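You operate a simulated robot arm through the tools that you are given. There is no shell and no other tool. Be economical: measure what you need, move in short steps, check, and stop when the job is done.

You are at the controls of a simulated robot arm. One attempt, no reset.

## Task
Bring the water panel on line: lamp on, both couplings joined, blue and violet valves open.
Fine: join each coupling before its valve opens; both gauges must climb to 2 bar.

It is judged by the outcome, as a careful person would: the job done as asked, and still so three seconds after it is handed in. It fails if anything else is knocked over, pushed out of place, dropped, spilled or broken.

## Robot
A 7-joint arm with a two-finger parallel gripper on a trunk, on a base that drives. Base frame: it is fixed to the floor where the robot stands at the start and does not move with it; the origin is under the middle of the robot, x ahead of it, y to its left, z up; the surface under the hand at the start is at about z = 860. Readings come in mm, rad, newtons and seconds.
With the tool pointing down near the work surface it reaches from about 340 to 760 mm from the robot's upright axis, wherever it stands. Its first joint turns from -2.007 to 2.007 rad. Places, roughly: air gauge [700, 0, 1100]; blue coupling [300, 600, 900]; blue valve [400, 500, 900]; filter lock [500, 200, 900]; grey valve [400, 600, 900]; panel lamp switch [500, 0, 900]; route knob [500, 400, 900]; violet coupling [500, -100, 900]; violet valve [600, 0, 900]; water gauge [600, 300, 1100]. Payload 3.91 kg.
Tool frame: the origin (TCP) lies between the finger pads and is the grasp point; the fingertips stand 30 mm ahead of it; z points along the fingers, y is the line along which they close. Largest opening 110 mm; finger width 20, thickness 10; the body of the gripper, 48 by 112 mm, starts 55 mm behind the TCP.
Orientation is told as [roll, pitch, yaw] about the base's x, y, z axes, in that order, counted from this pose: with the fingers straight down and closing along the base's y, the tool's x points along the base's -x, its y along +y and its z along -z.

## Interface
- The arm moves only by the tool apply_moves. Its argument "steps" is a list of rows, each a list of 7 numbers: the turn, a rotation vector about the base's x, y, z in rad, then the shift along the base's x, y, z in mm, then the gripper command, from -1 (fully open) to 1 (shut), values between in proportion. In form: [[rx, ry, rz, x, y, z, hand], ...]. A call has 1 to 8 rows; each row shifts and turns the commanded pose from where the row before left it. Rows are played at 5 a second. More than 50 mm and 0.15 rad between two rows, or a gripper value outside its range, and nothing of the call is played. Where a pose cannot be reached the arm comes as near as it can. A force on the tool above 60 N (or 10 N above the force at the start of the call, whichever is more), or a blocked arm, ends the call early, and 0.2 s more pass. The fingers move at their own pace (about 108 mm/s each) and stop on an object; they squeeze with about 26 N. The grip force told is the motor's: it shows also when the fingers shut on nothing. Time passes only in rows, and 0.2 s behind the last, so rows that do not move let the fingers close. The reply holds the time, the measured pose of the TCP, the force on the tool along the base axes, the opening and the grip force, in the units named above and with some noise, with the torque about the TCP (base axes, N m) and any sound that the robot's microphone picked up.
- Cameras (640 x 400 px; columns grow to the right, rows downward): "scene" is now at [12.4, 170.3, 1681]; the picture's right is [0.24, -0.97, 0.00], its down [-0.76, -0.19, -0.62] and it looks along [0.60, 0.15, -0.78] (base axes); focal length 267 px, centre (320, 200). "wrist" rides on the gripper at [72, 17, -103] in the tool frame; the picture's right is [-0.23, 0.97, 0.00], its down [-0.76, -0.18, -0.62] and it looks along [-0.61, -0.14, 0.78] (tool axes); focal length 222 px, centre (320, 200).
- grab_frame(camera): a new picture of that camera. It takes no simulated time.
- raise_lower(by): slides the trunk up (or, below 0, down) by that many mm; the arm and the scene camera ride with it, the base frame stays. It gives what a move gives, with no picture.
- drive_base(legs): drives the robot by 1 to 6 legs, each [ahead, turn to the left] in mm and rad, along the robot's own axes; the way and the turn of a leg run together, so that a leg with both is an arc; at most 1500 mm and 3.142 rad a leg. The arm and the cameras ride along, it lands a little off, and it stops where it bumps. It gives what a move gives.
- turn_head(pan, tilt): turns the head with the scene camera to pan (to the left, within 2.705 rad either way) and tilt (down, from -0.506 to 1.204), counted from straight ahead of the robot. It gives what a move gives.
- measure_at(camera, pixels): for up to 12 pixels [column, row] of the newest picture of that camera ("zoom" is the newest enlarged one), the place [x, y, z] in the base frame of the surface seen there, good to about 3 mm. It takes no simulated time.
- zoom(camera, box): a new picture of the part [left, top, right, bottom] of that camera's present view, enlarged. It takes no simulated time.
- finish_job(): hands the job in; it is judged then, once.

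Keep the steps short. Do not move on a guess: measure, check each grasp and each placing, and mend mistakes. In all there are 80 turns and 68 pictures (those below and enlarged ones count). Leave the gripper open and the arm clear of the work at the hand-in unless told otherwise, and finish with a single line.

The tools are called as name(argument=value, ...) on one line, values as JSON. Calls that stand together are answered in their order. apply_moves: Moves the arm, as the interface text tells. Its arguments: {"type":"object","properties":{"steps":{"type":"array","items":{"type":"array","items":{"type":"number"}}}},"required":["steps"]} The other tools are called the same way: raise_lower (by) slides the trunk up or down; drive_base (legs) drives the base; turn_head (pan, tilt) turns the head that bears the scene camera; grab_frame (camera) takes a picture; measure_at (camera, pixels) gives the place of the surface under pixels of a picture; zoom (camera, box) takes an enlarged picture of a part of a camera's view; finish_job () hands the job in.

At the start:

```text
clock: 0.0
tcp_pos: [473.9, 143.6, 1210.9]
orientation: [0.002, 0.001, 0.0]
ft_force: [0.4, -0.4, -0.9]
torque: [0.0, -0.01, 0.0]
gripper_width: 110.0
grasp_force: 0.0
trunk travel left (down, up): [-800.0, 190.0]
robot x, y, heading: [0.8, -0.6, -0.001]
head pan, tilt: [0.246, 0.897]
```

scene: 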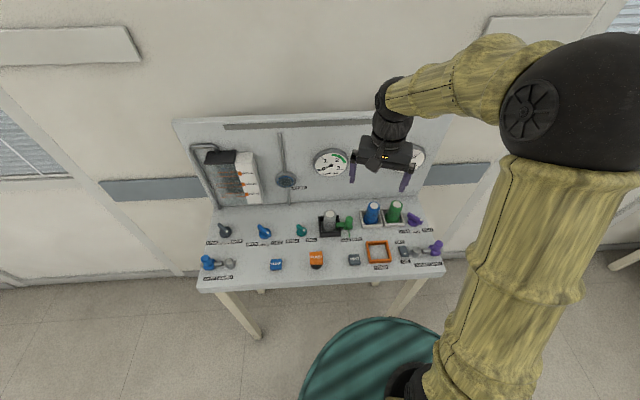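
wrist: 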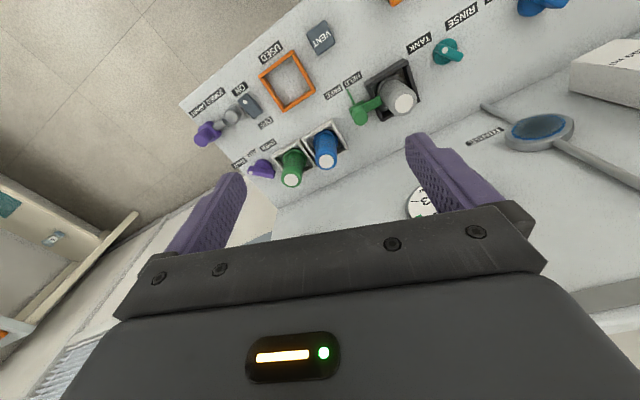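

I see a bench with the panel; I'll zoom into its left and right parts to read the labels.

zoom(camera="scene", box=[180, 190, 320, 290])

zoom(camera="scene", box=[310, 190, 450, 290])

zoom(camera="scene", box=[170, 110, 450, 210])

```text
4.00 times, centred on (250, 240) of scene
```

zoom: 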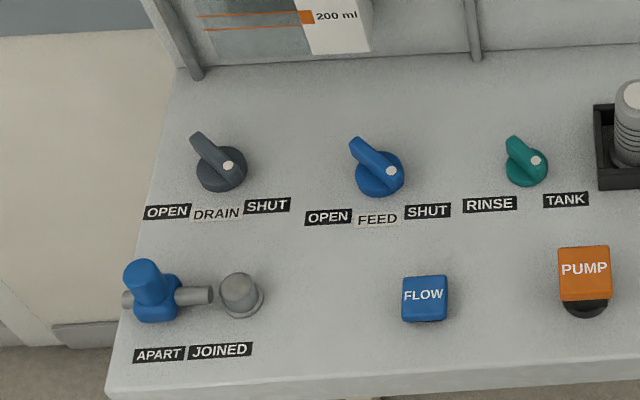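

```text
4.00 times, centred on (380, 240) of scene
```

zoom: 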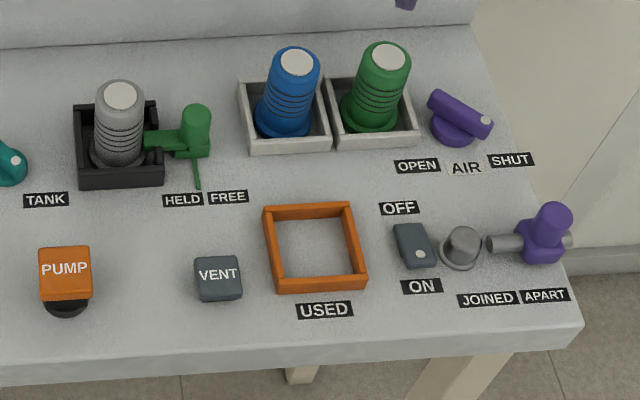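

```text
2.29 times, centred on (310, 160) of scene
```

zoom: 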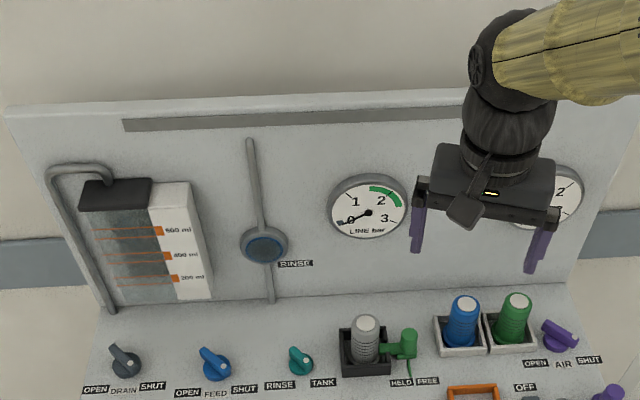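

Labels read: blue FEED valve, violet AIR valve, couplings APART/JOINED, lamp switch OFF/ON. I measure the items in the right part, from the scene picture.

measure_at(camera="scene", pixels=[[438, 243], [436, 251], [425, 251], [416, 250], [404, 254], [402, 247], [404, 259], [411, 215], [419, 220], [413, 222], [426, 264], [445, 240]])

measure_at(camera="scene", pixels=[[206, 257], [208, 265], [220, 264], [230, 262], [219, 274], [210, 279], [260, 227], [267, 233], [264, 237], [263, 230], [284, 243], [252, 244]])

```text
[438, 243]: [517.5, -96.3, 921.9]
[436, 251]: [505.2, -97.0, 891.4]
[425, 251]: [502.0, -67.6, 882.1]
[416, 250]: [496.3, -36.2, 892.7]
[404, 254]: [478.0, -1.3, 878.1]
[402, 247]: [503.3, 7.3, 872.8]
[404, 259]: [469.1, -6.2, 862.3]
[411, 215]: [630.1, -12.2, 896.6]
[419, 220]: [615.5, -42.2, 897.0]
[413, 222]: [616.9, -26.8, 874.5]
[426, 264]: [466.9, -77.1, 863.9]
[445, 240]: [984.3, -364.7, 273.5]
```

```text
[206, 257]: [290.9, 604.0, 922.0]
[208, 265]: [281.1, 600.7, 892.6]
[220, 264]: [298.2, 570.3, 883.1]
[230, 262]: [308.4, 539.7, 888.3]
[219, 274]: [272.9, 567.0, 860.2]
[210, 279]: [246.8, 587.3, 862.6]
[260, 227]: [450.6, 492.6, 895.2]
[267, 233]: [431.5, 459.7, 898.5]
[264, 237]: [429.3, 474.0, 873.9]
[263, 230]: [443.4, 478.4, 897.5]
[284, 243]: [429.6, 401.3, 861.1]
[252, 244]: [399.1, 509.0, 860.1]
```

The panel's left-right axis runs along about (0.31,-0.95), so it is yawed about 0.315 rad. I move toward a spot above the switch and violet coupling, turning to match, then look with the wrist camera.

apply_moves(steps=[[0, 0, 0.08, -8, -32, -35, -1], [0, 0, 0.08, -8, -32, -35, -1], [0, 0, 0.08, -8, -32, -35, -1], [0, 0, 0.075, -8, -32, -35, -1], [0, 0, 0, 0, 0, 0, -1]])

grab_frame(camera="wrist")

grab_frame(camera="scene")

```text
clock: 1.2
tcp_pos: [443.9, 14.0, 1071.2]
orientation: [0.0, -0.001, 0.315]
ft_force: [0.0, 0.2, -0.1]
torque: [-0.01, 0.02, -0.02]
gripper_width: 110.1
grasp_force: 0.1
trunk travel left (down, up): [-800.0, 190.0]
robot x, y, heading: [3.9, -3.0, -0.005]
head pan, tilt: [0.246, 0.897]
```

```text
62 pictures are left
```

wrist: 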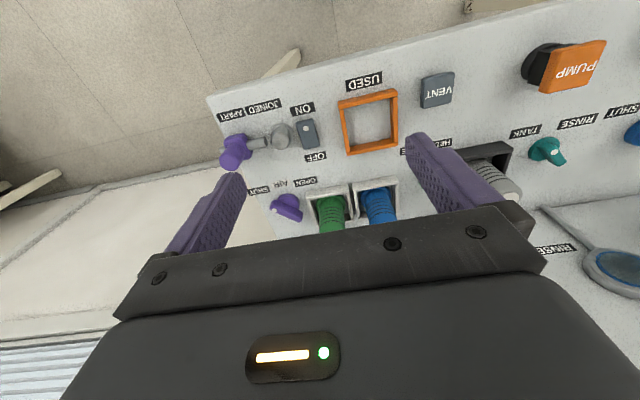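

```text
61 pictures are left
```

scene: 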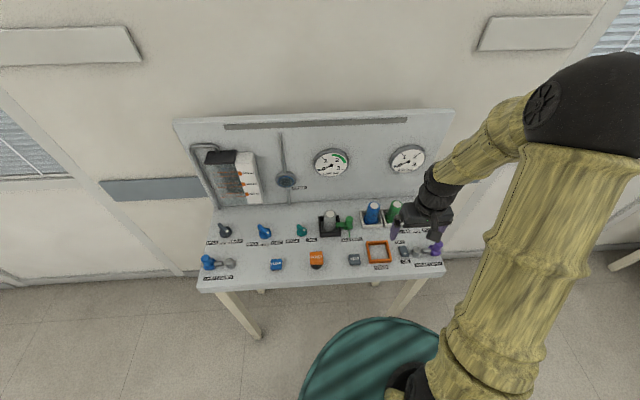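

I zoom in the wrist view on the violet group.

zoom(camera="wrist", box=[205, 85, 345, 225])

zoom(camera="scene", box=[380, 225, 450, 275])

```text
2.86 times, centred on (275, 155) of wrist
```

zoom: 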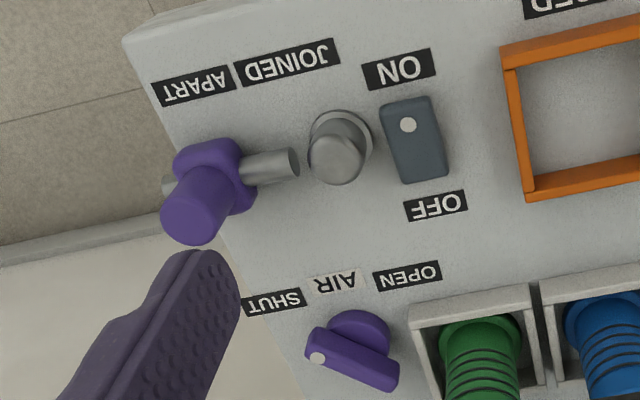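

```text
8.00 times, centred on (415, 250) of scene
```

zoom: 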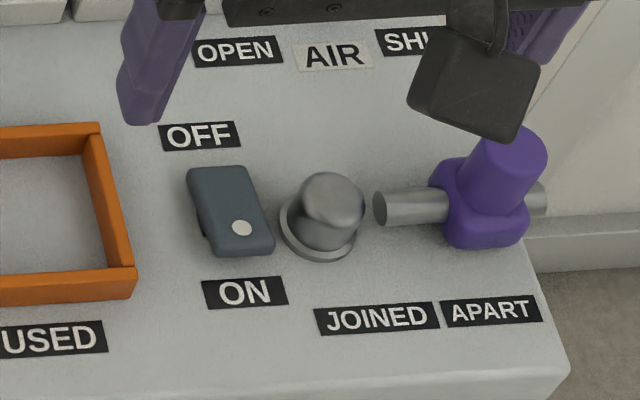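

The rocker's ON end (dot) stands proud, so it is OFF. I measure points for the switch, coupling and valve in this zoom and wrist picture.

measure_at(camera="zoom", pixels=[[241, 227], [208, 178], [236, 248], [227, 205], [332, 190], [545, 160], [490, 150], [515, 150], [480, 230], [385, 205], [410, 205], [540, 195]])

measure_at(camera="wrist", pixels=[[275, 205], [284, 209], [290, 216], [278, 210], [286, 214], [283, 195], [291, 202], [307, 124], [310, 140]])

```text
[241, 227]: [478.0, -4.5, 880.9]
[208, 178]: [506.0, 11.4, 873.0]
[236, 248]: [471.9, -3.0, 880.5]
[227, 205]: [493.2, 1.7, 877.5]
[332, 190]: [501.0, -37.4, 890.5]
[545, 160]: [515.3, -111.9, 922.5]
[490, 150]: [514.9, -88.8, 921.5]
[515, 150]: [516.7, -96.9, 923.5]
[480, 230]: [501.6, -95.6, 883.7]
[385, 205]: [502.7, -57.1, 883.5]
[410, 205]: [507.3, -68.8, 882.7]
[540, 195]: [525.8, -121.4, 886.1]
```

```text
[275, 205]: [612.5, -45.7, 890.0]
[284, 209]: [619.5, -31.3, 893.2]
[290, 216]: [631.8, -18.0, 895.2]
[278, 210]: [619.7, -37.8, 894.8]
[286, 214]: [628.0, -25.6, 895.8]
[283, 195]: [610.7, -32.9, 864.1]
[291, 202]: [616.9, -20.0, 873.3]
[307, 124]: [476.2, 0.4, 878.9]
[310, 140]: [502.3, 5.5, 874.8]
```

Dot of the rocker at about (477,-3,880). I close the fingers and go above it, tips at about 890.

apply_moves(steps=[[0, 0, 0, 16, -8, -30, 1], [0, 0, 0, 16, -8, -30, 1], [0, 0, 0, 0, 0, -40, 1], [0, 0, 0, 0, 0, -40, 1], [0, 0, 0, 0, 0, 0, 1]])

grab_frame(camera="wrist")

zoom(camera="scene", box=[380, 225, 450, 275])

```text
clock: 2.4
tcp_pos: [475.7, -1.2, 934.0]
orientation: [-0.001, -0.001, 0.315]
ft_force: [-0.3, 0.4, -0.1]
torque: [-0.05, 0.02, -0.02]
gripper_width: 0.0
grasp_force: 26.4
trunk travel left (down, up): [-800.0, 190.0]
robot x, y, heading: [-0.2, -2.4, 0.0]
head pan, tilt: [0.246, 0.897]
```

```text
58 pictures are left
```

wrist: 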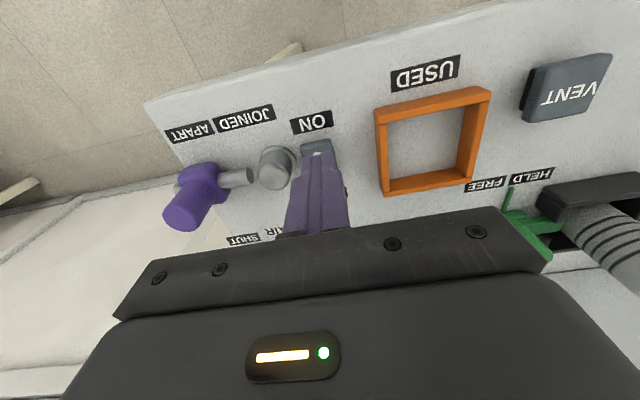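

```text
8.00 times, centred on (415, 250) of scene
```

zoom: 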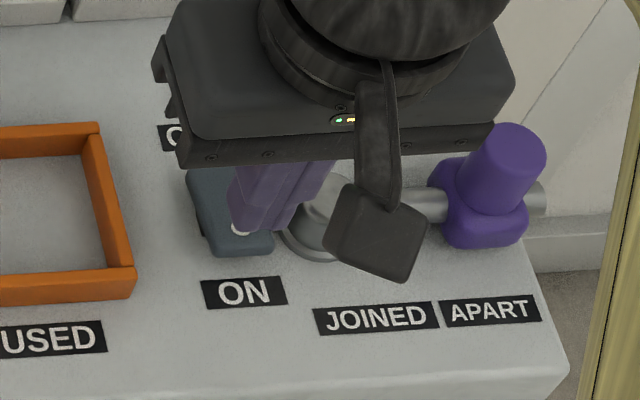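

Tips are right over the ON end at z≈904. I press slowly.

apply_moves(steps=[[0, 0, 0, -2, 0, -12, 1], [0, 0, 0, 0, 0, -10, 1], [0, 0, 0, 0, 0, -5, 1], [0, 0, 0, 0, 0, -4, 1], [0, 0, 0, 0, 0, -3, 1]])

```text
clock: 3.6
tcp_pos: [472.3, 0.5, 901.8]
orientation: [-0.003, -0.01, 0.314]
ft_force: [-2.6, -0.6, 60.4]
torque: [0.21, -0.57, -0.19]
gripper_width: 0.1
grasp_force: 25.8
trunk travel left (down, up): [-800.0, 190.0]
robot x, y, heading: [1.4, -2.9, -0.003]
head pan, tilt: [0.246, 0.897]
```

Force reached 60 N with the tips at z≈872, so the rocker bottomed. I back up and check.

apply_moves(steps=[[0, 0, 0, 0, 0, 20, 1], [0, 0, 0, 0, 0, 40, 1], [0, 0, 0, 0, 0, 40, 1], [0, 0, 0, 15, -45, 20, -1], [0, 0, 0, 15, -45, 0, -1], [0, 0, 0, 0, 0, 0, -1]])

grab_frame(camera="scene")

zoom(camera="scene", box=[380, 225, 450, 275])

```text
refused: row 4 steps farther than a row can; nothing moved
```

```text
56 pictures are left
```

scene: 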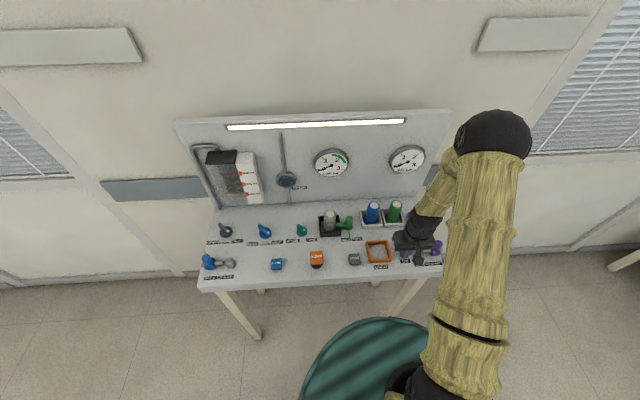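

```text
8.00 times, centred on (415, 250) of scene
```

zoom: 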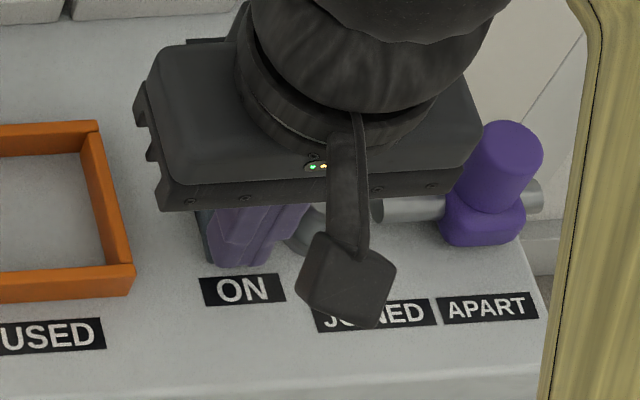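

The lamp strip is lit. I lift, open, and move above the violet post at about (517,-98).

apply_moves(steps=[[0, 0, 0, 0, 0, 20, 1], [0, 0, 0, 0, 0, 40, 1], [0, 0, 0, 0, 0, 40, 0], [0, 0, 0, 15, -33, 0, 0], [0, 0, 0, 15, -33, 0, -0.2], [0, 0, 0, 14.5, -33, 0, -0.2], [0, 0, 0, 0, 0, -30, -0.2], [0, 0, 0, 0, 0, 0, -0.2]])

grab_frame(camera="wrist")

zoom(camera="scene", box=[380, 225, 450, 275])

```text
clock: 5.4
tcp_pos: [517.1, -102.9, 968.0]
orientation: [0.002, 0.0, 0.316]
ft_force: [-0.2, -0.3, 0.0]
torque: [0.02, -0.04, -0.03]
gripper_width: 66.1
grasp_force: 0.1
trunk travel left (down, up): [-800.0, 190.0]
robot x, y, heading: [2.2, -0.3, -0.002]
head pan, tilt: [0.246, 0.897]
```

```text
54 pictures are left
```

wrist: 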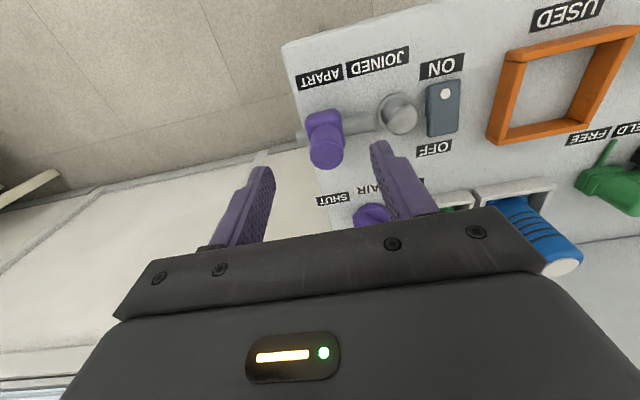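

```text
8.00 times, centred on (415, 250) of scene
```

zoom: 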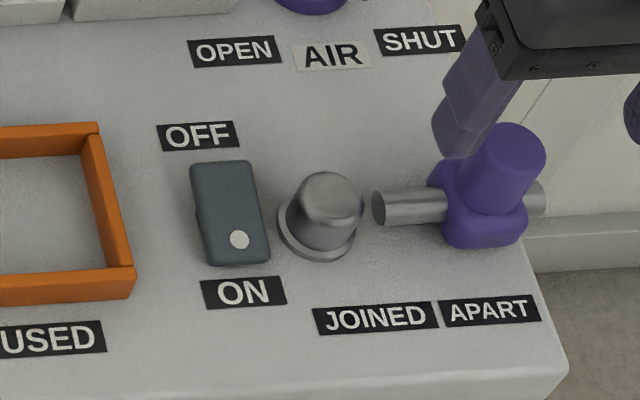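

Switch reads ON. I verify the post centre from the wrist picture before descending.

measure_at(camera="wrist", pixels=[[326, 155], [312, 155], [340, 155], [326, 140], [326, 165]])

```text
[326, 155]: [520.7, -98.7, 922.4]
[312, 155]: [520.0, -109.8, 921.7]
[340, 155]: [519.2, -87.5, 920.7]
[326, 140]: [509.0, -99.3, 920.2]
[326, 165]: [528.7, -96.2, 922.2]
```

Post centre is about (518,-99), top 922. I descend to put the tips at about 903 and grip.

apply_moves(steps=[[0, 0, 0, 1.5, 3, -17, -0.2], [0, 0, 0, 0, 0, -18, -0.2], [0, 0, 0, 0, 0, 0, 1], [0, 0, 0, 0, 0, 0, 1], [0, 0, 0, 0, 0, 0, 1]])

zoom(camera="scene", box=[380, 225, 450, 275])

```text
clock: 6.6
tcp_pos: [520.0, -97.1, 932.2]
orientation: [0.0, -0.001, 0.316]
ft_force: [1.9, 1.7, -2.3]
torque: [0.12, -0.37, 0.01]
gripper_width: 25.0
grasp_force: 44.5
trunk travel left (down, up): [-800.0, 190.0]
robot x, y, heading: [-0.4, -0.4, -0.002]
head pan, tilt: [0.246, 0.897]
```

```text
8.00 times, centred on (415, 250) of scene
```

zoom: 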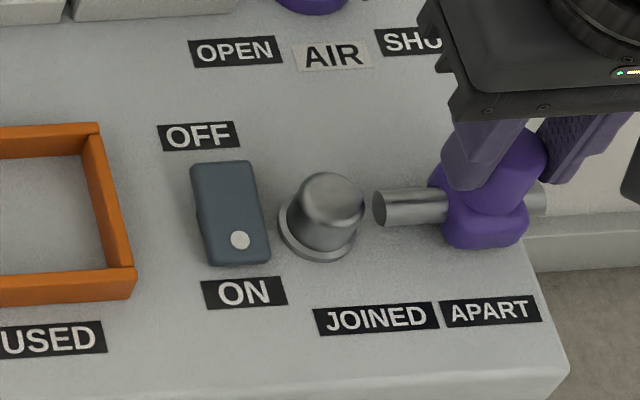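

Gripped (25 mm). I slide it toward JOINED along (-0.31,0.95) in small steps.

apply_moves(steps=[[0, 0, 0, -1.6, 4.75, 0, 1], [0, 0, 0, -1.6, 4.75, 0, 1], [0, 0, 0, -1.6, 4.75, 0, 1], [0, 0, 0, -1.6, 4.75, 0, 1], [0, 0, 0, 0, 0, 0, 1]])

zoom(camera="scene", box=[380, 225, 450, 275])

```text
clock: 7.8
tcp_pos: [514.4, -77.5, 931.7]
orientation: [-0.001, 0.002, 0.315]
ft_force: [5.1, 1.5, -3.5]
torque: [0.14, -0.21, -0.02]
gripper_width: 25.4
grasp_force: 45.3
trunk travel left (down, up): [-800.0, 190.0]
robot x, y, heading: [1.3, 0.7, -0.003]
head pan, tilt: [0.246, 0.897]
```

```text
8.00 times, centred on (415, 250) of scene
```

zoom: 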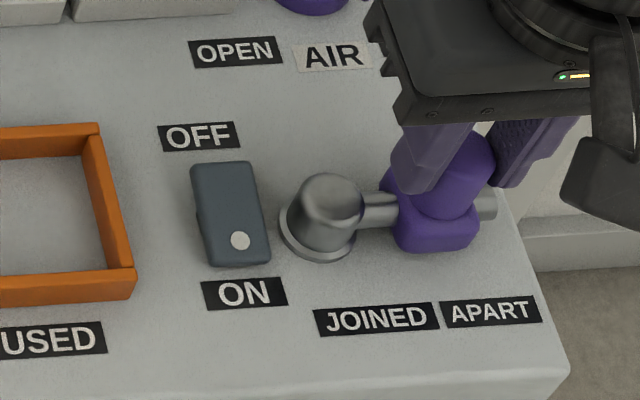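

It slides freely; I keep going until it stops.

apply_moves(steps=[[0, 0, 0, -1.6, 4.75, 0, 1], [0, 0, 0, -1.6, 4.75, 0, 1], [0, 0, 0, -1.3, 3.8, 0, 1], [0, 0, 0, -1.3, 3.8, 0, 1], [0, 0, 0, 0, 0, 0, 1]])

zoom(camera="scene", box=[380, 225, 450, 275])

```text
clock: 9.0
tcp_pos: [508.6, -63.4, 931.9]
orientation: [0.0, -0.002, 0.314]
ft_force: [14.8, -14.5, 4.7]
torque: [-0.78, -0.02, 0.07]
gripper_width: 25.2
grasp_force: 44.7
trunk travel left (down, up): [-800.0, 190.0]
robot x, y, heading: [0.1, -1.2, -0.001]
head pan, tilt: [0.246, 0.897]
```

```text
8.00 times, centred on (415, 250) of scene
```

zoom: 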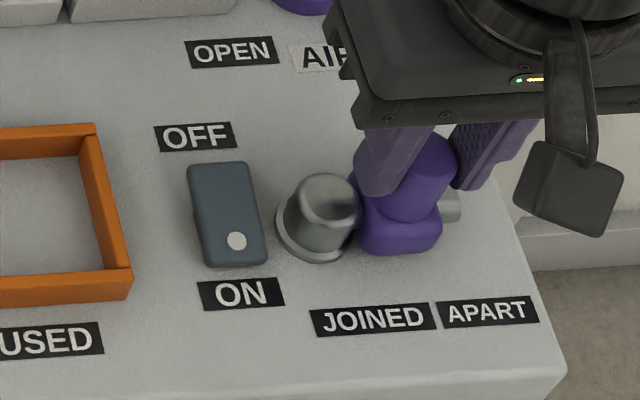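

The body nearly touches the dock, force is building. A few mm more to make sure it seats.

apply_moves(steps=[[0, 0, 0, -0.4, 2.5, 0, 1], [0, 0, 0, -0.4, 2.5, 0, 1], [0, 0, 0, 0, 0, 0, 1]])

zoom(camera="scene", box=[380, 225, 450, 275])

```text
clock: 9.8
tcp_pos: [508.6, -64.0, 931.7]
orientation: [-0.005, -0.002, 0.307]
ft_force: [19.5, -44.4, 4.5]
torque: [-1.28, -0.63, -0.16]
gripper_width: 24.9
grasp_force: 45.0
trunk travel left (down, up): [-800.0, 190.0]
robot x, y, heading: [-1.2, -3.3, 0.0]
head pan, tilt: [0.246, 0.897]
```

```text
8.00 times, centred on (415, 250) of scene
```

zoom: 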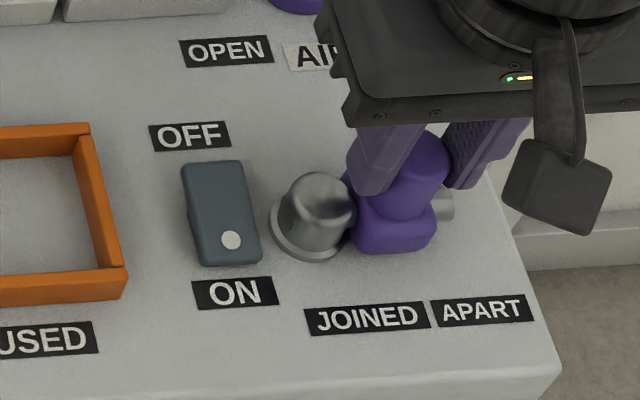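

Hard stop reached: violet is joined. I open, lift, and move toward the violet valve at about (621,-28).

apply_moves(steps=[[0, 0, 0, 0, 0, 0, 0.0], [0, 0, 0, 0, 0, 0, 0.0], [0, 0, 0, 0.8, -5, 20, 0.0], [0, 0, 0, 0, 0, 45, 0.0], [0, 0, 0, 20, 10, 20, 0], [0, 0, 0, 0, 0, 0, 0]])

grab_frame(camera="wrist")

zoom(camera="scene", box=[380, 195, 450, 275])

```text
clock: 11.2
tcp_pos: [525.9, -51.0, 1019.7]
orientation: [-0.001, -0.001, 0.317]
ft_force: [-0.1, 0.0, -0.4]
torque: [0.03, -0.04, 0.03]
gripper_width: 55.0
grasp_force: 0.0
trunk travel left (down, up): [-800.0, 190.0]
robot x, y, heading: [0.7, 0.1, -0.004]
head pan, tilt: [0.246, 0.897]
```

```text
48 pictures are left
```

wrist: 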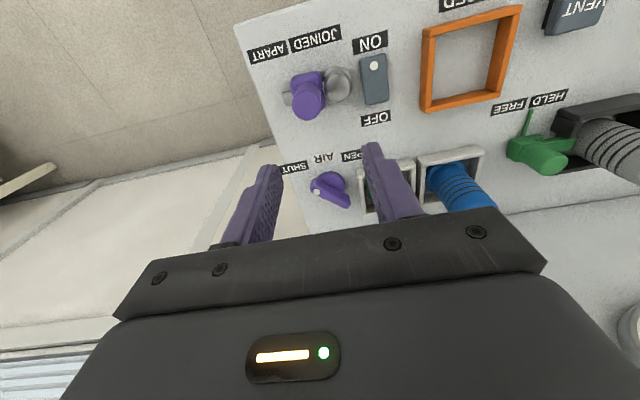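

```text
5.00 times, centred on (415, 235) of scene
```

zoom: 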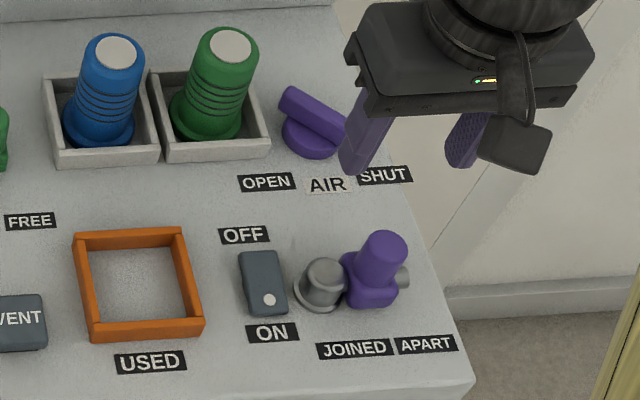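

Violet is JOINED. I zoom on the violet valve and measure the bar, its neighbour cartridge and the backboard.

zoom(camera="wrist", box=[290, 140, 400, 220])

measure_at(camera="scene", pixels=[[396, 204], [396, 211], [404, 222], [420, 195], [400, 190], [392, 228], [405, 215]])

```text
5.00 times, centred on (345, 180) of wrist
```

zoom: 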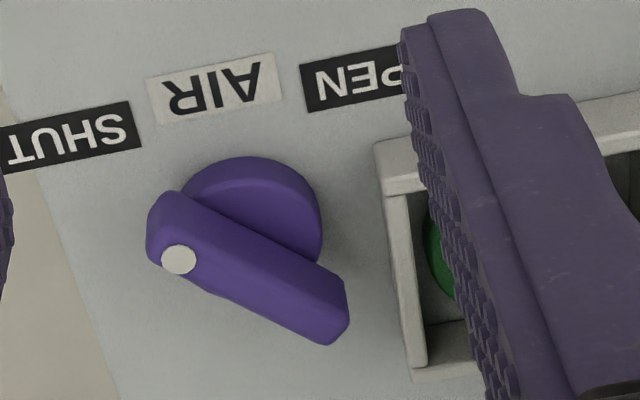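

```text
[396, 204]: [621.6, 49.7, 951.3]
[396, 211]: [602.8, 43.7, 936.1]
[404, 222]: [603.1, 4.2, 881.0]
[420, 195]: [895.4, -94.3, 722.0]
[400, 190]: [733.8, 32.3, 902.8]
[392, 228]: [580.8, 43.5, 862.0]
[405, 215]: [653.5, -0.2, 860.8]
```

measure_at(camera="zoom", pixels=[[179, 260], [152, 220], [172, 200], [200, 230], [250, 260], [300, 290], [330, 330], [340, 290], [250, 170], [310, 230], [400, 230], [215, 285]])

```text
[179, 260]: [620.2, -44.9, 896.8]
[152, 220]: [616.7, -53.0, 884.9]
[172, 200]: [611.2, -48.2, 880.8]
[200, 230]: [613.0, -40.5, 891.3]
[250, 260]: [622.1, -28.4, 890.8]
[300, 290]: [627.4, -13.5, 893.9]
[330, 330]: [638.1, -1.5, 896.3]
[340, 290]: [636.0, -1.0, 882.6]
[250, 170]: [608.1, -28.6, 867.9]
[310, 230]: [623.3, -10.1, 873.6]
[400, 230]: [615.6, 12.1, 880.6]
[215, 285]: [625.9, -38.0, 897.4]
```

The bar runs from its dot end (619,-46) to (638,-2), centre about (627,-25), top z 897. I need the closing line across it (yaw≈1.16), then turn by −π/2 to OPEN. First go above it with the fingers 40 mm apart.

apply_moves(steps=[[0, 0, 0.14, 17, 4.3, 0, 0.27], [0, 0, 0.14, 17, 4.3, 0, 0.27], [0, 0, 0.14, 17, 4.3, 0, 0.27], [0, 0, 0.14, 17, 4.3, -15, 0.27], [0, 0, 0.14, 17, 4.3, -25, 0.27], [0, 0, 0.143, 16, 4.3, -25, 0.27], [0, 0, 0, 0, 0, 0, 0.27]])

grab_frame(camera="wrist")

zoom(camera="scene", box=[380, 185, 450, 235])

```text
clock: 12.8
tcp_pos: [628.2, -24.7, 951.1]
orientation: [0.0, 0.001, 1.161]
ft_force: [0.6, 0.1, -0.1]
torque: [-0.01, -0.02, 0.0]
gripper_width: 40.2
grasp_force: 0.1
trunk travel left (down, up): [-800.0, 190.0]
robot x, y, heading: [1.8, 2.9, 0.005]
head pan, tilt: [0.246, 0.897]
```

```text
45 pictures are left
```

wrist: 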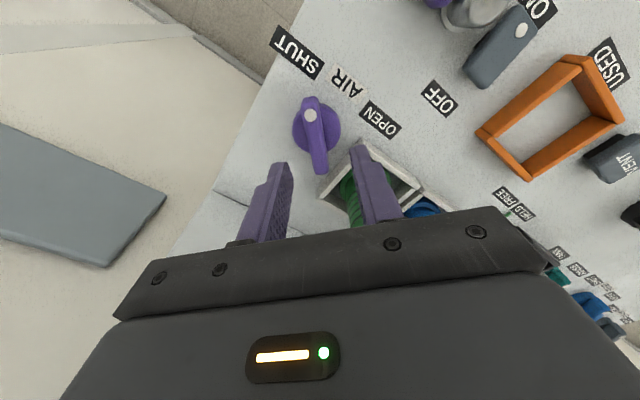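

```text
8.00 times, centred on (415, 210) of scene
```

zoom: 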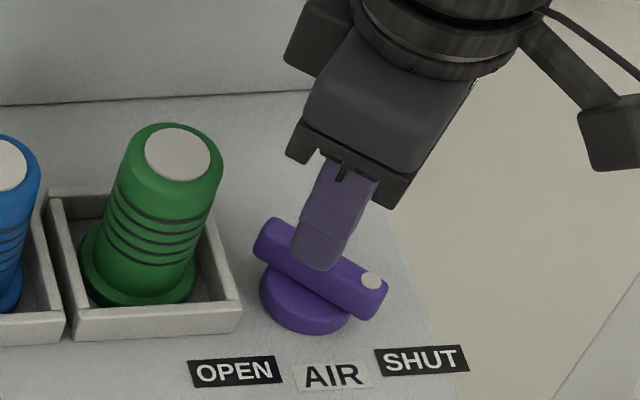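

Alignment looks right. I check the bar ends and the green cartridge's top from this zoom.

measure_at(camera="zoom", pixels=[[180, 155], [180, 130], [371, 281], [270, 230], [365, 310], [262, 250], [385, 290], [330, 275], [290, 300], [215, 165]])

measure_at(camera="wrist", pixels=[[311, 116], [312, 101], [316, 135], [320, 165], [310, 135], [322, 135], [298, 130], [338, 125]])

```text
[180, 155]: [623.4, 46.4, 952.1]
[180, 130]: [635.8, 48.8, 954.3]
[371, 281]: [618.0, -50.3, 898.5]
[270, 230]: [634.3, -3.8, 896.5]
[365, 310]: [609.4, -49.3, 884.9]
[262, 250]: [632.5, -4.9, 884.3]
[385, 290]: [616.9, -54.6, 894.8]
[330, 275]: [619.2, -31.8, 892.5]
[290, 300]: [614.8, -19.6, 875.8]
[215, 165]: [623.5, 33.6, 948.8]
```

```text
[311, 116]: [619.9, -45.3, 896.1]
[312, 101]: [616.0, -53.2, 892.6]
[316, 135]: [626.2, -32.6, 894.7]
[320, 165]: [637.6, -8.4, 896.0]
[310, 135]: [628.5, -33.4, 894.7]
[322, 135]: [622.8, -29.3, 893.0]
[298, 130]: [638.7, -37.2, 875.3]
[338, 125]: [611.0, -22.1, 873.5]
```

Centre is about (626,-28). I descend to tips z≈883 and grip the bar.

apply_moves(steps=[[0, 0, 0, -2, -3, -20, 0.27], [0, 0, 0, 0, 0, -18, 0.27], [0, 0, 0, 0, 0, 0, 1], [0, 0, 0, 0, 0, 0, 1]])

zoom(camera="scene", box=[380, 185, 450, 235])

```text
clock: 13.8
tcp_pos: [629.0, -29.1, 913.7]
orientation: [-0.003, -0.002, 1.154]
ft_force: [14.6, -4.2, 0.6]
torque: [0.14, -0.2, -0.77]
gripper_width: 13.4
grasp_force: 44.8
trunk travel left (down, up): [-800.0, 190.0]
robot x, y, heading: [0.8, -1.1, -0.001]
head pan, tilt: [0.246, 0.897]
```

```text
8.00 times, centred on (415, 210) of scene
```

zoom: 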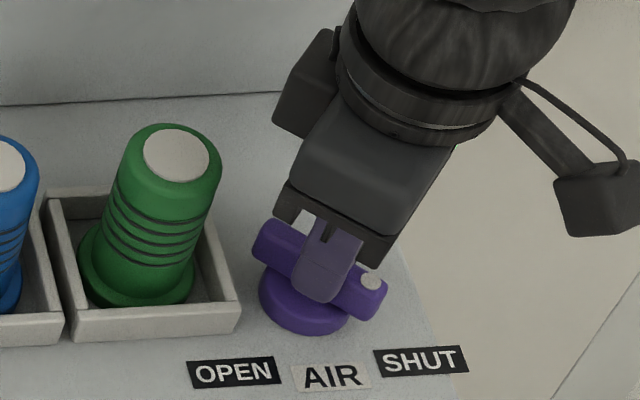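

Gripped (13 mm), with 15 N side load; I ease +3 mm in x and begin turning clockwise.

apply_moves(steps=[[0, 0, 0, 3, -1, 0, 1], [0, 0, -0.1, 0, 0, 0, 1], [0, 0, -0.12, 0, 0, 0, 1], [0, 0, -0.12, 0, 0, 0, 1], [0, 0, 0, 0, 0, 0, 1]])

zoom(camera="scene", box=[380, 185, 450, 235])

```text
clock: 15.0
tcp_pos: [627.5, -30.0, 914.9]
orientation: [0.002, 0.0, 0.817]
ft_force: [-2.1, -4.9, 1.4]
torque: [-0.23, 0.01, -0.01]
gripper_width: 12.7
grasp_force: 44.5
trunk travel left (down, up): [-800.0, 190.0]
robot x, y, heading: [4.0, -1.5, -0.003]
head pan, tilt: [0.246, 0.897]
```

```text
8.00 times, centred on (415, 210) of scene
```

zoom: 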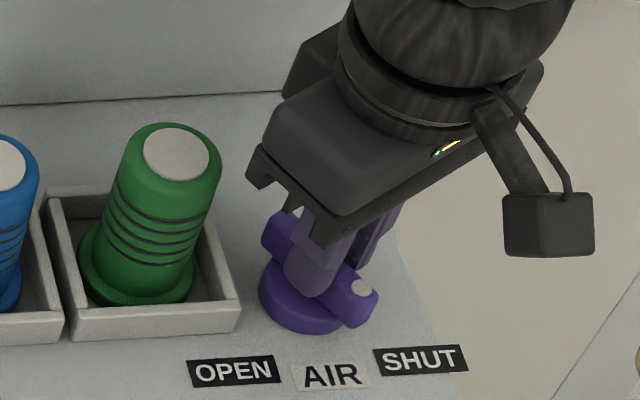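

The bar follows with little force. I carry on turning.

apply_moves(steps=[[0, 0, -0.14, 0, 0, 0, 1], [0, 0, -0.14, 0, 0, 0, 1], [0, 0, -0.14, 0, 0, 0, 1], [0, 0, -0.14, 0, 0, 0, 1], [0, 0, -0.14, 0, 0, 0, 1], [0, 0, -0.14, 0, 0, 0, 1], [0, 0, 0, 0, 0, 0, 1]])

zoom(camera="scene", box=[380, 185, 450, 235])

```text
clock: 16.6
tcp_pos: [627.4, -27.3, 914.7]
orientation: [-0.001, 0.004, -0.021]
ft_force: [-16.5, 4.4, -19.3]
torque: [0.13, -0.64, 0.0]
gripper_width: 12.7
grasp_force: 45.5
trunk travel left (down, up): [-800.0, 190.0]
robot x, y, heading: [1.9, 1.9, 0.001]
head pan, tilt: [0.246, 0.897]
```

```text
8.00 times, centred on (415, 210) of scene
```

zoom: 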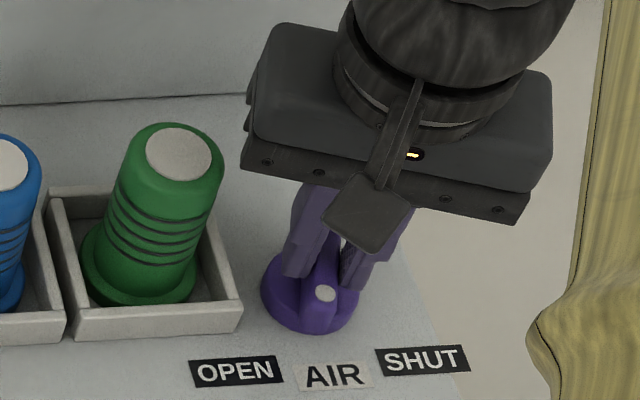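

Two thirds turned, body clears the green cartridge by about 15 mm in height. I ease the loads and finish the turn to yaw −0.41.

apply_moves(steps=[[0, 0, -0.1, -1.5, 0, -1, 1], [0, 0, -0.1, 0, 0, 0, 1], [0, 0, -0.1, 0, 0, 0, 1], [0, 0, -0.1, 0, 0, 0, 1], [0, 0, 0, 0, 0, 0, 1]])

grab_frame(camera="scene")

zoom(camera="scene", box=[360, 140, 450, 240])

```text
clock: 17.8
tcp_pos: [626.5, -27.2, 914.2]
orientation: [-0.001, 0.0, -0.423]
ft_force: [-12.0, 10.3, -9.3]
torque: [0.76, 1.29, -0.01]
gripper_width: 12.7
grasp_force: 45.4
trunk travel left (down, up): [-800.0, 190.0]
robot x, y, heading: [0.0, 1.5, 0.002]
head pan, tilt: [0.246, 0.897]
```

```text
40 pictures are left
```

scene: 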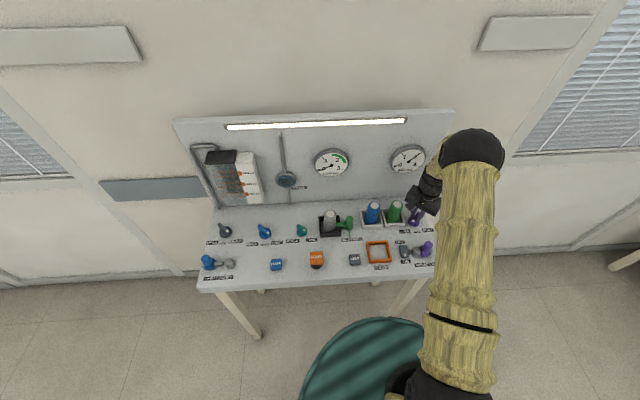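

```text
4.00 times, centred on (405, 190) of scene
```

zoom: 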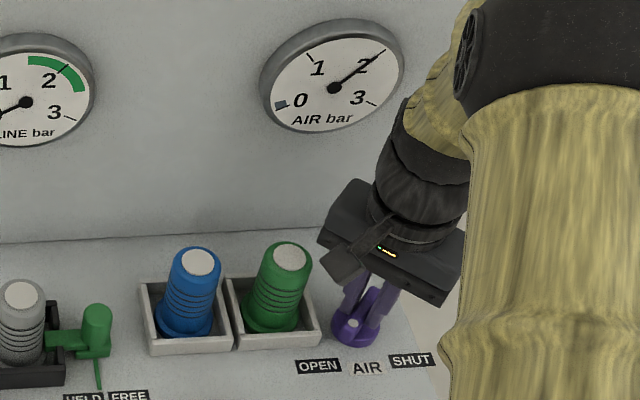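

AIR gauge is climbing to 2 bar and the dot points to OPEN. I open the fingers, lift straight up.

apply_moves(steps=[[0, 0, 0, 0, 0, 0, 0.35], [0, 0, 0, 0, 0, 0, 0.35], [0, 0, 0, 0, 0, 40, 0.35], [0, 0, 0, 0, 0, 50, 0.35], [0, 0, 0.1, -25, 0, 40, 0.35], [0, 0, 0.1, -45, 0, 0, 0.35], [0, 0, 0.1, -45, 0, 0, 0.35]])

zoom(camera="scene", box=[360, 140, 450, 270])

```text
clock: 19.4
tcp_pos: [510.2, -27.8, 1048.8]
orientation: [0.0, -0.001, -0.121]
ft_force: [-0.7, 0.3, 0.3]
torque: [0.03, -0.01, -0.04]
gripper_width: 35.8
grasp_force: 0.1
trunk travel left (down, up): [-800.0, 190.0]
robot x, y, heading: [-1.7, -1.8, -0.0]
head pan, tilt: [0.246, 0.897]
```

```text
3.08 times, centred on (405, 205) of scene
```

zoom: 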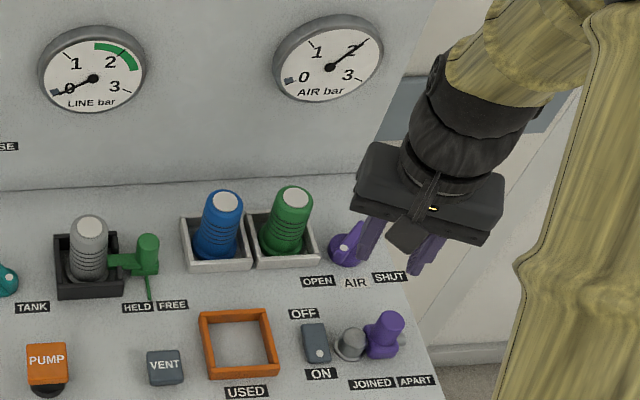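

AIR is steady at 2 bar. Now to the blue side: travel at z≈1049, turning to yaw 0.315.

apply_moves(steps=[[0, 0, 0.055, -15, 44, 0, 0], [0, 0, 0.055, -15, 44, 0, 0], [0, 0, 0.055, -15, 44, 0, 0], [0, 0, 0.055, -15, 44, 0, 0], [0, 0, 0.055, -15, 44, 0, 0], [0, 0, 0.055, -15, 44, 0, 0], [0, 0, 0.055, -15, 44, 0, 0], [0, 0, 0.051, -15, 44, 0, 0]])

apply_moves(steps=[[0, 0, 0, -15, 44, 0, 0], [0, 0, 0, -15, 44, 0, 0], [0, 0, 0, -15, 44, 0, 0], [0, 0, 0, -15, 44, 0, 0], [0, 0, 0, -15, 44, 0, -0.2], [0, 0, 0, 0, 0, 0, -0.2]])

grab_frame(camera="wrist")

zoom(camera="scene", box=[190, 215, 290, 290])

```text
clock: 21.2
tcp_pos: [391.2, 323.6, 1046.7]
orientation: [-0.001, -0.001, 0.315]
ft_force: [0.2, 0.3, -0.8]
torque: [0.02, 0.01, 0.0]
gripper_width: 55.1
grasp_force: 0.1
trunk travel left (down, up): [-800.0, 190.0]
robot x, y, heading: [-3.6, -2.8, -0.0]
head pan, tilt: [0.246, 0.897]
```

```text
clock: 22.6
tcp_pos: [318.4, 543.1, 1041.5]
orientation: [0.001, 0.0, 0.312]
ft_force: [0.0, -0.3, -0.2]
torque: [0.0, -0.01, 0.0]
gripper_width: 66.1
grasp_force: 0.1
trunk travel left (down, up): [-800.0, 190.0]
robot x, y, heading: [-1.0, 1.4, 0.002]
head pan, tilt: [0.246, 0.897]
```

```text
37 pictures are left
```

wrist: 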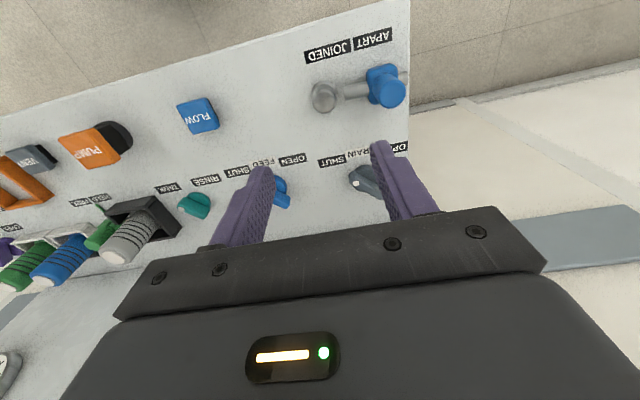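

```text
5.33 times, centred on (240, 252) of scene
```

zoom: 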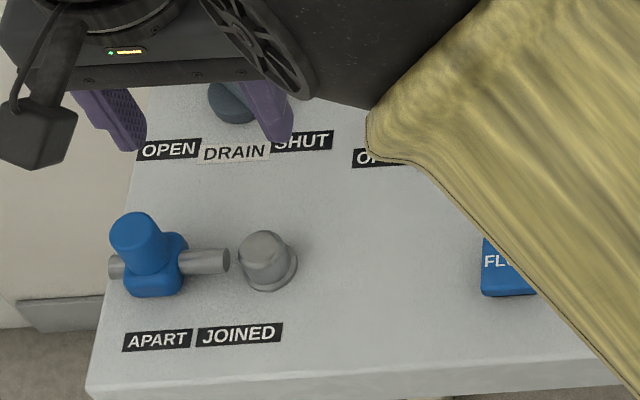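

I measure the blue post, rod and dock.

measure_at(camera="zoom", pixels=[[135, 230], [112, 235], [158, 235], [135, 216], [220, 262], [117, 268], [265, 245], [150, 285]])

measure_at(camera="wrist", pixels=[[391, 94], [378, 94], [402, 94], [391, 105], [391, 84], [350, 90], [322, 97], [280, 195]])

```text
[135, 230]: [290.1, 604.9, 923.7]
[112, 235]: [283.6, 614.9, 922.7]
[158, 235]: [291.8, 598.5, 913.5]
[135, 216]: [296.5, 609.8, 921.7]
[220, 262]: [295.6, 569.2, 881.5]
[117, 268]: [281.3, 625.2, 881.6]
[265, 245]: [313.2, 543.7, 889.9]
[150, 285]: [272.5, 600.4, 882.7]
```

```text
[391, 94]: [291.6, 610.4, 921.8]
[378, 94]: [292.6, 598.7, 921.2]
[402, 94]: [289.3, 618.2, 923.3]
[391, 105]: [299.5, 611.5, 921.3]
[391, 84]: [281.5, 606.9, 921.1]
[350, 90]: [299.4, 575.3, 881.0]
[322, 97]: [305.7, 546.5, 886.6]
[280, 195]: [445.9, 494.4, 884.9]
```

Post centre ≈ (289,607), top 922. I move above it, tips at about 938.

apply_moves(steps=[[0, 0, 0, -15, 32, 0, -0.2], [0, 0, 0, -14.5, 32, 0, -0.2], [0, 0, 0, 0, 0, -37, -0.2], [0, 0, 0, 0, 0, -36, -0.2], [0, 0, 0, 0, 0, 0, -0.2]])

grab_frame(camera="wrist")

grab_frame(camera="scene")

```text
clock: 23.8
tcp_pos: [288.5, 607.4, 970.0]
orientation: [-0.001, 0.0, 0.314]
ft_force: [0.3, 0.2, 0.9]
torque: [0.0, -0.01, 0.0]
gripper_width: 65.9
grasp_force: 0.1
trunk travel left (down, up): [-800.0, 190.0]
robot x, y, heading: [-3.6, -2.4, -0.006]
head pan, tilt: [0.246, 0.897]
```

```text
35 pictures are left
```

wrist: 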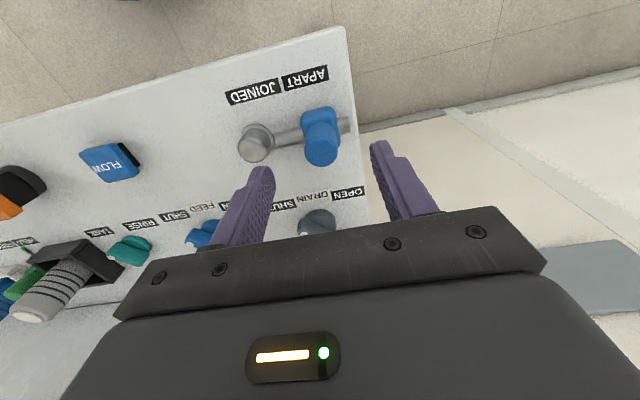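

```text
34 pictures are left
```

scene: 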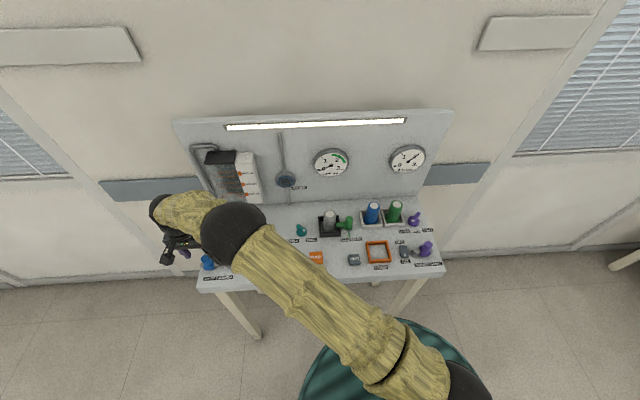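

Same geometry as on the violet side. I descend and grip.

apply_moves(steps=[[0, 0, 0, 0, 0, -18, -0.2], [0, 0, 0, 0, 0, -19, -0.2], [0, 0, 0, 0, 0, 0, 1], [0, 0, 0, 0, 0, 0, 1], [0, 0, 0, 0, 0, 0, 1]])

zoom(camera="scene", box=[190, 215, 290, 290])

```text
clock: 25.0
tcp_pos: [288.1, 607.5, 933.3]
orientation: [0.0, -0.001, 0.314]
ft_force: [1.0, 1.2, -2.0]
torque: [0.22, -0.31, -0.02]
gripper_width: 25.1
grasp_force: 44.8
trunk travel left (down, up): [-800.0, 190.0]
robot x, y, heading: [0.3, -1.2, 0.0]
head pan, tilt: [0.246, 0.897]
```

```text
5.33 times, centred on (240, 252) of scene
```

zoom: 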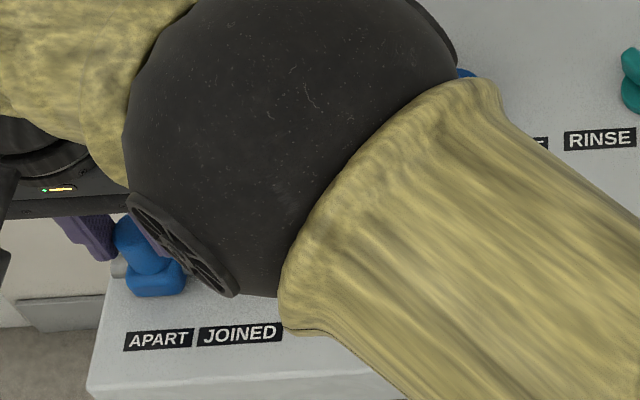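

Gripped (25 mm). Slide toward JOINED, direction (0.30,-0.95), about 33 mm first.

apply_moves(steps=[[0, 0, 0, 1.5, -4.75, 0, 1], [0, 0, 0, 1.5, -4.75, 0, 1], [0, 0, 0, 1.5, -4.75, 0, 1], [0, 0, 0, 1.5, -4.75, 0, 1], [0, 0, 0, 1.5, -4.75, 0, 1], [0, 0, 0, 1.5, -4.75, 0, 1], [0, 0, 0, 0, 0, 0, 1]])

apply_moves(steps=[[0, 0, 0, 1.2, -3.8, 0, 1], [0, 0, 0, 0.9, -2.9, 0, 1], [0, 0, 0, 0.9, -2.9, 0, 1], [0, 0, 0, 0, 0, 0, 1]])

grab_frame(camera="wrist")

```text
clock: 26.6
tcp_pos: [298.1, 578.3, 932.9]
orientation: [-0.002, 0.001, 0.311]
ft_force: [4.6, -0.1, -10.6]
torque: [0.15, -0.57, -0.03]
gripper_width: 24.9
grasp_force: 44.6
trunk travel left (down, up): [-800.0, 190.0]
robot x, y, heading: [1.1, -0.1, 0.002]
head pan, tilt: [0.246, 0.897]
```

```text
clock: 27.6
tcp_pos: [299.1, 575.6, 933.3]
orientation: [0.004, -0.001, 0.313]
ft_force: [3.7, 25.6, -7.2]
torque: [0.62, 0.68, -0.05]
gripper_width: 25.3
grasp_force: 45.0
trunk travel left (down, up): [-800.0, 190.0]
robot x, y, heading: [-5.1, -1.2, -0.002]
head pan, tilt: [0.246, 0.897]
```

```text
32 pictures are left
```

wrist: 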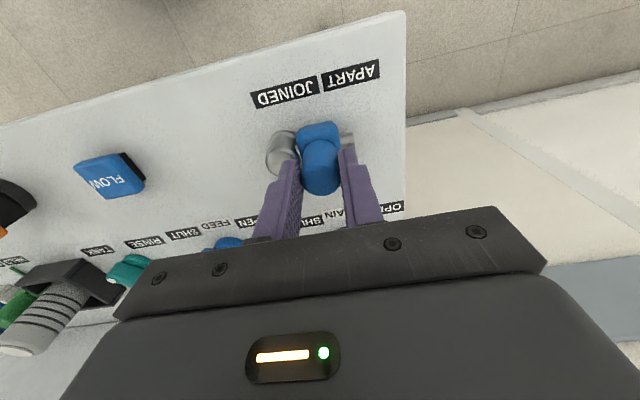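

Moved about 34 mm and 26 N is building. A bit more to seat it, as with the violet one.

apply_moves(steps=[[0, 0, 0, 0.9, -2.5, 0, 1], [0, 0, 0, 0.6, -2, 0, 1], [0, 0, 0, 0, 0, 0, 1]])

zoom(camera="wrist", box=[250, 100, 370, 200])

```text
clock: 28.4
tcp_pos: [299.0, 574.5, 933.0]
orientation: [0.006, -0.005, 0.321]
ft_force: [-1.9, 41.1, -1.7]
torque: [0.61, 0.85, -0.18]
gripper_width: 25.6
grasp_force: 45.1
trunk travel left (down, up): [-800.0, 190.0]
robot x, y, heading: [1.8, -3.7, 0.014]
head pan, tilt: [0.246, 0.897]
```

```text
4.00 times, centred on (310, 150) of wrist
```

zoom: 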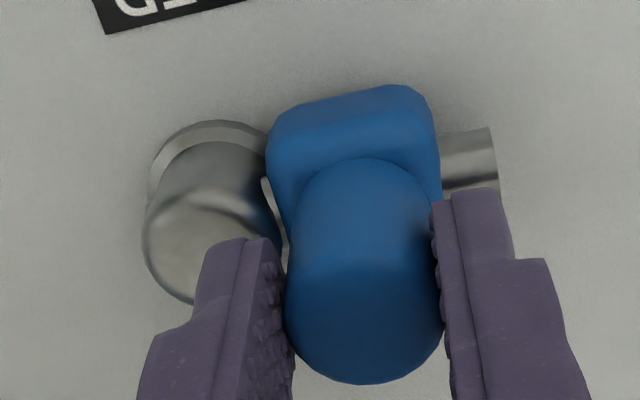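

Hard stop, seated. I open, lift, and move back to a viewing spot before the blue valve.

apply_moves(steps=[[0, 0, 0, 0, 0, 0, 0], [0, 0, 0, 0, 0, 0, 0], [0, 0, 0, -1.5, 5, 25, 0], [0, 0, 0, 0, 0, 45, 0], [0, 0, 0, 12, -35, 17, 0], [0, 0, 0, 12, -35, 0, 0], [0, 0, 0, 12, -40, 0, 0], [0, 0, 0, 0, 0, 0, 0]])

grab_frame(camera="wrist")

grab_frame(camera="scene")

```text
clock: 30.2
tcp_pos: [336.7, 462.4, 1020.3]
orientation: [-0.001, -0.001, 0.315]
ft_force: [-0.5, 0.3, 0.9]
torque: [0.02, 0.02, 0.0]
gripper_width: 55.0
grasp_force: 0.1
trunk travel left (down, up): [-800.0, 190.0]
robot x, y, heading: [-0.4, -3.5, -0.005]
head pan, tilt: [0.246, 0.897]
```

```text
30 pictures are left
```

wrist: 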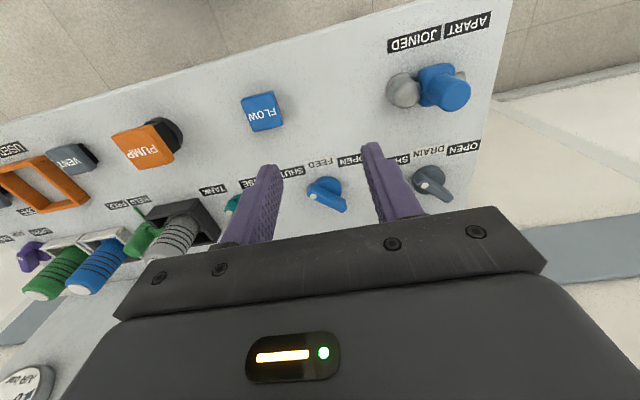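

```text
29 pictures are left
```

scene: 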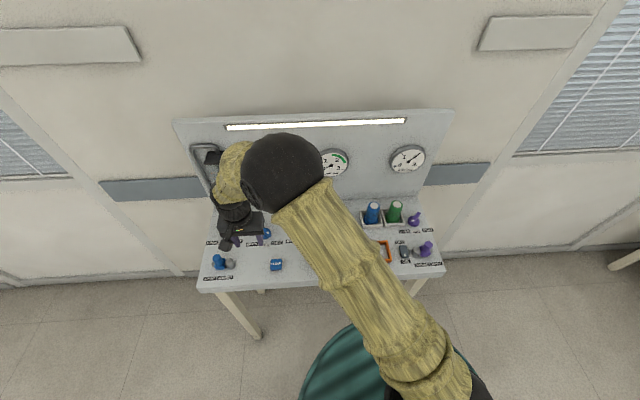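

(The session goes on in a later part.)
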